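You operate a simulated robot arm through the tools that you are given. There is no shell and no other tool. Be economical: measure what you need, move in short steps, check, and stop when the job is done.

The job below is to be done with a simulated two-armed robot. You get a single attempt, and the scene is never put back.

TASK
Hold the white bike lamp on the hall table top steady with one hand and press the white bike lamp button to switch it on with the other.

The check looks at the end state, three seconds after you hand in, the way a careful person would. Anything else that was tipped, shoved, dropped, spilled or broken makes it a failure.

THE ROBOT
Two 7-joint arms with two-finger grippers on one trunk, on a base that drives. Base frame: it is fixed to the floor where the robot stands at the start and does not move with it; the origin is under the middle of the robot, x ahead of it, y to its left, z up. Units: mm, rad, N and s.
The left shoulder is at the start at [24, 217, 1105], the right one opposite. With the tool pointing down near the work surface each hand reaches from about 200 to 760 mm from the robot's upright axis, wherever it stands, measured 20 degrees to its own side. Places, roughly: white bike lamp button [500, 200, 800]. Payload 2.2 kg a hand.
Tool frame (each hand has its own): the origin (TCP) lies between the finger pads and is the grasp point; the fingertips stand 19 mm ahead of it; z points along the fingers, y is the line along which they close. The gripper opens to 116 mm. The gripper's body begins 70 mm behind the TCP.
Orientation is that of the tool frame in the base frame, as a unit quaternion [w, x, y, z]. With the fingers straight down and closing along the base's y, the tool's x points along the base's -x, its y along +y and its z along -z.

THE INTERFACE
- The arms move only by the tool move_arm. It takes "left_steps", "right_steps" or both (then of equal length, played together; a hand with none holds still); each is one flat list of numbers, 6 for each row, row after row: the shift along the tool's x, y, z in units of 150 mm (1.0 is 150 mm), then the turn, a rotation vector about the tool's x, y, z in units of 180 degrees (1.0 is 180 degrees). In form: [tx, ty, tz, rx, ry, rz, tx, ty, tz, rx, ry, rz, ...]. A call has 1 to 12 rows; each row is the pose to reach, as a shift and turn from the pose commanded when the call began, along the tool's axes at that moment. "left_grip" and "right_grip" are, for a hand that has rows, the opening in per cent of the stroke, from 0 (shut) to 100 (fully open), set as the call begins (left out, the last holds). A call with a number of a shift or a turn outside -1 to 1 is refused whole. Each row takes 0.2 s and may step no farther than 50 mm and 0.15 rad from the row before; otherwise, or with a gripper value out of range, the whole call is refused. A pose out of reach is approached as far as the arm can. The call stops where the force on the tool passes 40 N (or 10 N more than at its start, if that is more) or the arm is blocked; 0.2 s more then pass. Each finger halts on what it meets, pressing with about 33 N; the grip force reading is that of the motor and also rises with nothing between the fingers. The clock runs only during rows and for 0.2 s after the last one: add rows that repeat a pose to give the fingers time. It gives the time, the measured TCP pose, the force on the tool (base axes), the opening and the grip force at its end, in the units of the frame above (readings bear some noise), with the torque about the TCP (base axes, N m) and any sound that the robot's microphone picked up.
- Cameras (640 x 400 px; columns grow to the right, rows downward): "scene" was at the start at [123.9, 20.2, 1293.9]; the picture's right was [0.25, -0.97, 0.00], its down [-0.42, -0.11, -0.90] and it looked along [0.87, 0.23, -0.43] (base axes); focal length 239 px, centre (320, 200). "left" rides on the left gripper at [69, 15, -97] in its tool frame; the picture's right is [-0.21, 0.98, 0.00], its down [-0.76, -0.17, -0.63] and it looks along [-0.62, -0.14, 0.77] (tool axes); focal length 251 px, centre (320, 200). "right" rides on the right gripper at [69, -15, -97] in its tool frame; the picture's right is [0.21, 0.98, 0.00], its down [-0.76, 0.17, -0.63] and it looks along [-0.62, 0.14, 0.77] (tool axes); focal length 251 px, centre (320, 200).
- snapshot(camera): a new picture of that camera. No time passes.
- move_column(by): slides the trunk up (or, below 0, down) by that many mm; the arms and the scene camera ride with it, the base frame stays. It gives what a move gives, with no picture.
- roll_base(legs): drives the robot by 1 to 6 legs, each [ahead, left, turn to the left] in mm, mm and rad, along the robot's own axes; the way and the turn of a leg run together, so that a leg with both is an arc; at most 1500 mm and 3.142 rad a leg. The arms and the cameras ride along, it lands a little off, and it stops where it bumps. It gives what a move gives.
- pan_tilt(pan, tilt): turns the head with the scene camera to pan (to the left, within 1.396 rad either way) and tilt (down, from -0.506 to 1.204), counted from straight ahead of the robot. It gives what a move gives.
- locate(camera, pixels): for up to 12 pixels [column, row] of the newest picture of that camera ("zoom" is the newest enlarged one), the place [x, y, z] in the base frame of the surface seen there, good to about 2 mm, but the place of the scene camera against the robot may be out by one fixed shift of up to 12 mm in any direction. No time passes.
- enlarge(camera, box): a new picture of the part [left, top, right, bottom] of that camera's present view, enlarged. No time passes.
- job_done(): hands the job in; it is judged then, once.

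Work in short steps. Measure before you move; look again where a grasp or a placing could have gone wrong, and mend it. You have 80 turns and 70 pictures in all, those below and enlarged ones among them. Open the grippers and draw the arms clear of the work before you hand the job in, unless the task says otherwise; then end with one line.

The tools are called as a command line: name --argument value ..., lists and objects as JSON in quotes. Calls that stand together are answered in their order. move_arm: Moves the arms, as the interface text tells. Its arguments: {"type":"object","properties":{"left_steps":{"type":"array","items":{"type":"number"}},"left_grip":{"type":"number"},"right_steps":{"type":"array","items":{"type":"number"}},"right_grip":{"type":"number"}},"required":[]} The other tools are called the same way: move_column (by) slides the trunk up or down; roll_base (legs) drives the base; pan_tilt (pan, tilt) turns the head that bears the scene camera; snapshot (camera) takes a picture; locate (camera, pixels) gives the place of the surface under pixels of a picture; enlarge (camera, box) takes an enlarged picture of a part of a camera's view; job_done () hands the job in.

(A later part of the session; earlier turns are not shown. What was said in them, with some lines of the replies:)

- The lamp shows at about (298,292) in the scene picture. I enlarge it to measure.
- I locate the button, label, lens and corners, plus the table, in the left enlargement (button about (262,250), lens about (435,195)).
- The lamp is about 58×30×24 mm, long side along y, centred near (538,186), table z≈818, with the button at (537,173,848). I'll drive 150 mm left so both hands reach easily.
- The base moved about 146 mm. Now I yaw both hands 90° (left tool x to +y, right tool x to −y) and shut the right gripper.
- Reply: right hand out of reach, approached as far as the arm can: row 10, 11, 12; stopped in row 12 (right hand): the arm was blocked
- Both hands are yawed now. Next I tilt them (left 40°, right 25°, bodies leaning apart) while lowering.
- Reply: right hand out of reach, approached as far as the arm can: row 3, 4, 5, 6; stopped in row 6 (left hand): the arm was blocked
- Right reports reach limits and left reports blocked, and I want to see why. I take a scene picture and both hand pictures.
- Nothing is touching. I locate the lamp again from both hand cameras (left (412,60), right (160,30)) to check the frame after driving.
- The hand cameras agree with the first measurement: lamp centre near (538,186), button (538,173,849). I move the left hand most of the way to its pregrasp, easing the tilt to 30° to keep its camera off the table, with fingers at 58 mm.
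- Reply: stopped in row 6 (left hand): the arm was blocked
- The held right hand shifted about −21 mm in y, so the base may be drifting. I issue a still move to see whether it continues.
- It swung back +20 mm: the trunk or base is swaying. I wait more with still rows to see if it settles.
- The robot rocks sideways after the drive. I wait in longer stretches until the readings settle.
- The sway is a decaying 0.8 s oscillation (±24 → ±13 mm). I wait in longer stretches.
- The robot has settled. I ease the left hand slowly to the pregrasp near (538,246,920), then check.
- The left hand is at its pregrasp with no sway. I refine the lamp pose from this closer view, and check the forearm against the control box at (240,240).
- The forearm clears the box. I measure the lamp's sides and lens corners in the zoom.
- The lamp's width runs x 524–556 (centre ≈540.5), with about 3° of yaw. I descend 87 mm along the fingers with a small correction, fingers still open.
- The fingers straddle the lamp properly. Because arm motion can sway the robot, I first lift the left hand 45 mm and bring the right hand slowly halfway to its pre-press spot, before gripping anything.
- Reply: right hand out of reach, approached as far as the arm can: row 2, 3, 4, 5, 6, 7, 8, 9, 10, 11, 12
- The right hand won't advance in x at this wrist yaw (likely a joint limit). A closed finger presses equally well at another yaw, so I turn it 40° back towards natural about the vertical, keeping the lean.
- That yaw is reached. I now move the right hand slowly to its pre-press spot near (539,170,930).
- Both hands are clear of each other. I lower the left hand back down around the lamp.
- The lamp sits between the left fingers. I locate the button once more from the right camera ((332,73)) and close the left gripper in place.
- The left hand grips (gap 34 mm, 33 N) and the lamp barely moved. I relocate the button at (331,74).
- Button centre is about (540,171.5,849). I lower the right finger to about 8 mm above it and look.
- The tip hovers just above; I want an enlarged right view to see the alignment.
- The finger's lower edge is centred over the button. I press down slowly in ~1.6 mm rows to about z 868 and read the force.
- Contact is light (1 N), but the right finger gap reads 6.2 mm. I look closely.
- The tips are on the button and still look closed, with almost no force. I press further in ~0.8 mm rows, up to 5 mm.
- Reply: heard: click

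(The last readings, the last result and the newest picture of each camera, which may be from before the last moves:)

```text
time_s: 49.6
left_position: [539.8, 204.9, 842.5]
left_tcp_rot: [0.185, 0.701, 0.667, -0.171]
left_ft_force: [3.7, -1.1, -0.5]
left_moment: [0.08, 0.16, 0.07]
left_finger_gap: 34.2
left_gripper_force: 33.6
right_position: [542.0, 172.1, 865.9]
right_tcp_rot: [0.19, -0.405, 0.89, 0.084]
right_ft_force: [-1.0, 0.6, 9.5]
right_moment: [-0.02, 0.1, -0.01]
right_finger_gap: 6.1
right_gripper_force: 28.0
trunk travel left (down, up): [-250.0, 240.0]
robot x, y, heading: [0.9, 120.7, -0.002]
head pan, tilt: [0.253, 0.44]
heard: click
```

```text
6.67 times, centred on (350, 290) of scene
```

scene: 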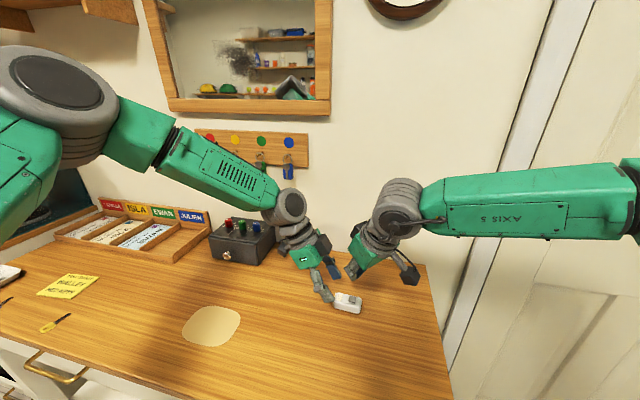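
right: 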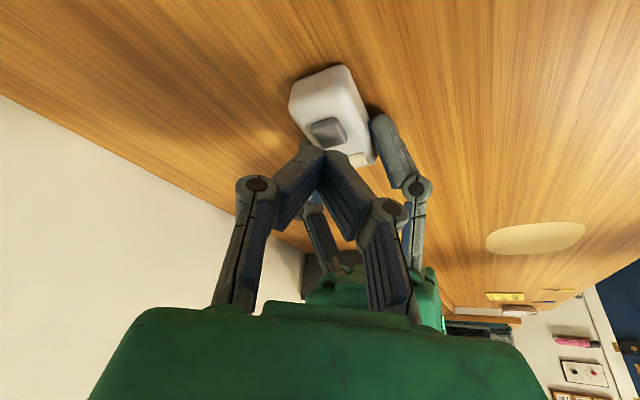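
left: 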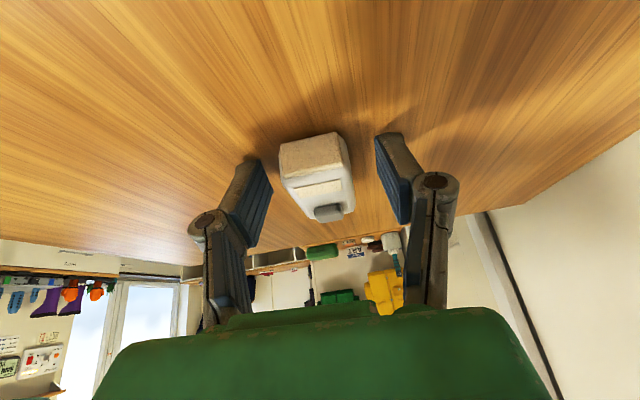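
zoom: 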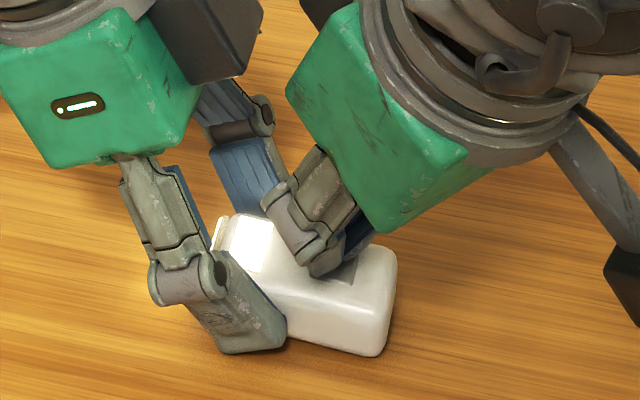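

A click was heard and the panel glows: the lamp is on. I lift the right finger straight up by about 65 mm.

move_arm --right_steps '[-0.007, 0, -0.016, 0, 0, 0, -0.02, 0, -0.045, 0, 0, 0, -0.04, 0, -0.09, 0, 0, 0, -0.065, 0, -0.146, 0, 0, 0, -0.09, 0, -0.202, 0, 0, 0, -0.115, 0, -0.258, 0, 0, 0, -0.14, 0, -0.314, 0, 0, 0, -0.16, 0, -0.36, 0, 0, 0, -0.172, 0, -0.386, 0, 0, 0, -0.178, 0, -0.4, 0, 0, 0, -0.178, 0, -0.4, 0, 0, 0]'

enlarge --camera "scene" --box '[300, 250, 400, 320]'

```text
time_s: 52.0
left_position: [541.8, 203.5, 843.6]
left_tcp_rot: [0.185, 0.701, 0.667, -0.172]
left_ft_force: [-0.8, 0.7, 3.6]
left_moment: [-0.03, 0.13, -0.01]
left_finger_gap: 34.3
left_gripper_force: 32.6
right_position: [539.9, 173.3, 930.5]
right_tcp_rot: [0.19, -0.405, 0.89, 0.083]
right_ft_force: [-0.4, 0.3, -0.1]
right_moment: [-0.01, 0.01, 0.02]
right_finger_gap: 0.1
right_gripper_force: 28.7
trunk travel left (down, up): [-250.0, 240.0]
robot x, y, heading: [2.1, 122.1, -0.001]
head pan, tilt: [0.253, 0.44]
```

```text
5.71 times, centred on (350, 285) of scene
```

zoom: 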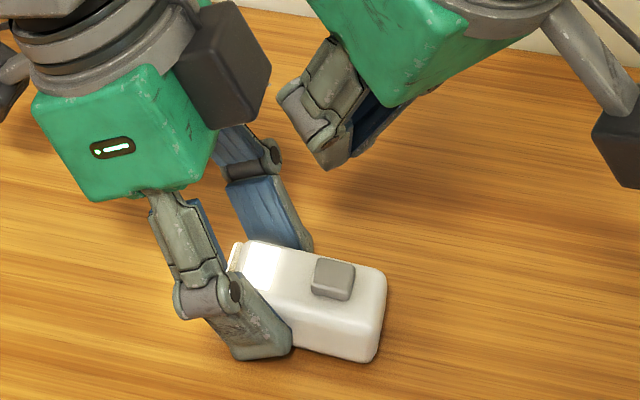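

The lamp stays lit with the button released. I open the left gripper to 50% and hold.

move_arm --left_steps '[0, 0, 0, 0, 0, 0, 0, 0, 0, 0, 0, 0, 0, 0, 0, 0, 0, 0]' --left_grip 50

enlarge --camera "scene" --box '[300, 250, 400, 320]'

```text
time_s: 52.8
left_position: [541.0, 204.0, 843.0]
left_tcp_rot: [0.184, 0.701, 0.667, -0.172]
left_ft_force: [-0.2, -0.8, 1.0]
left_moment: [-0.02, -0.02, -0.01]
left_finger_gap: 57.6
left_gripper_force: 0.1
right_position: [542.3, 174.4, 930.4]
right_tcp_rot: [0.189, -0.405, 0.891, 0.083]
right_ft_force: [0.0, -0.3, -0.2]
right_moment: [0.0, -0.01, 0.0]
right_finger_gap: 0.0
right_gripper_force: 28.4
trunk travel left (down, up): [-250.0, 240.0]
robot x, y, heading: [0.5, 122.5, -0.005]
head pan, tilt: [0.253, 0.44]
```

```text
5.71 times, centred on (350, 285) of scene
```

zoom: 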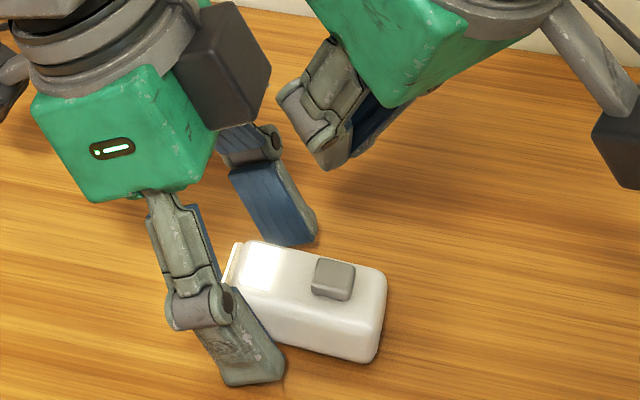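

The lamp is free and lit. I withdraw both hands slowly: left back along its fingers, right back towards the robot.

move_arm --left_steps '[0, 0, -0.024, 0, 0, 0, 0, 0, -0.072, 0, 0, 0, 0, 0, -0.138, 0, 0, 0, 0, 0, -0.21, 0, 0, 0, 0, 0, -0.282, 0, 0, 0, 0, 0, -0.354, 0, 0, 0, 0, 0, -0.426, 0, 0, 0, 0, 0, -0.492, 0, 0, 0, 0, 0, -0.546, 0, 0, 0, 0, 0, -0.582, 0, 0, 0, 0, 0, -0.6, 0, 0, 0, 0, 0, -0.6, 0, 0, 0]' --right_steps '[0.033, 0.027, -0.036, 0, 0, 0, 0.1, 0.081, -0.109, 0, 0, 0, 0.192, 0.155, -0.209, 0, 0, 0, 0.292, 0.236, -0.319, 0, 0, 0, 0.392, 0.317, -0.428, 0, 0, 0, 0.491, 0.398, -0.537, 0, 0, 0, 0.591, 0.479, -0.646, 0, 0, 0, 0.683, 0.554, -0.746, 0, 0, 0, 0.758, 0.614, -0.828, 0, 0, 0, 0.808, 0.655, -0.883, 0, 0, 0, 0.833, 0.675, -0.91, 0, 0, 0, 0.833, 0.675, -0.91, 0, 0, 0]'

move_arm --left_steps '[0, 0, -0.05, 0, 0, 0, 0, 0, -0.13, 0, 0, 0, 0, 0, -0.22, 0, 0, 0, 0, 0, -0.3, 0, 0, 0, 0, 0, -0.36, 0, 0, 0, 0, 0, -0.4, 0, 0, 0, 0, 0, -0.4, 0, 0, 0]' --right_steps '[0, 0, 0, 0, 0, 0, 0, 0, 0, 0, 0, 0, 0, 0, 0, 0, 0, 0, 0, 0, 0, 0, 0, 0, 0, 0, 0, 0, 0, 0, 0, 0, 0, 0, 0, 0, 0, 0, 0, 0, 0, 0]' --left_grip 100 --right_grip 100

snapshot --camera "scene"

enlarge --camera "scene" --box '[300, 250, 400, 320]'

```text
time_s: 55.4
left_position: [540.2, 246.5, 922.1]
left_tcp_rot: [0.185, 0.7, 0.668, -0.172]
left_ft_force: [-0.1, 0.3, 0.6]
left_moment: [0.01, -0.02, 0.02]
left_finger_gap: 58.1
left_gripper_force: 0.1
right_position: [354.8, 111.8, 1004.3]
right_tcp_rot: [0.188, -0.405, 0.891, 0.083]
right_ft_force: [-0.5, 0.4, 0.6]
right_moment: [-0.02, 0.0, -0.03]
right_finger_gap: 0.0
right_gripper_force: 28.5
trunk travel left (down, up): [-250.0, 240.0]
robot x, y, heading: [3.6, 120.5, 0.003]
head pan, tilt: [0.253, 0.44]
```

```text
time_s: 57.0
left_position: [539.4, 276.9, 974.6]
left_tcp_rot: [0.185, 0.701, 0.667, -0.173]
left_ft_force: [-0.4, -0.6, -0.9]
left_moment: [0.01, 0.0, 0.0]
left_finger_gap: 116.0
left_gripper_force: 0.1
right_position: [354.3, 111.5, 1004.2]
right_tcp_rot: [0.189, -0.405, 0.891, 0.084]
right_ft_force: [0.2, 0.6, 0.1]
right_moment: [-0.02, 0.0, 0.01]
right_finger_gap: 116.0
right_gripper_force: 0.0
trunk travel left (down, up): [-250.0, 240.0]
robot x, y, heading: [0.4, 119.2, -0.003]
head pan, tilt: [0.253, 0.44]
```

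```text
44 pictures are left
```

scene: 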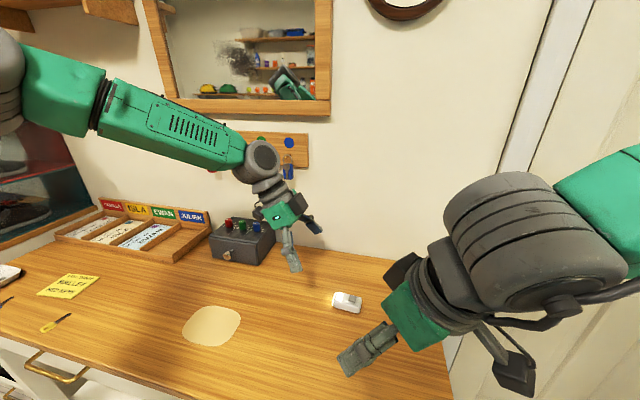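

```text
5.71 times, centred on (350, 285) of scene
```

zoom: 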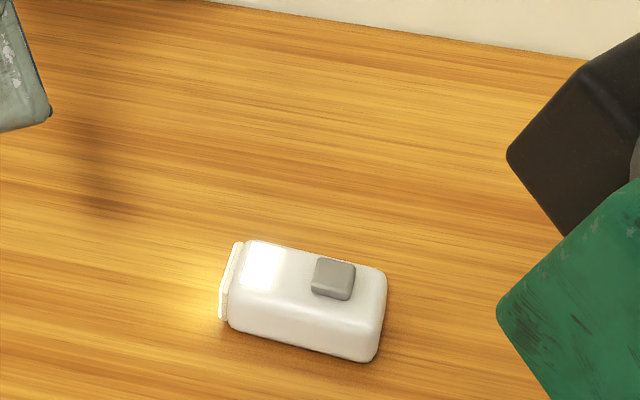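

The lamp is lit and in place, both hands are open and clear, and nothing else was touched. I hand in.

job_done

```text
The job is handed in.
```

The white bike lamp is switched on: I held it with the left hand and pressed the button with the right, heard a click, and it stayed lit in place, with nothing else touched.
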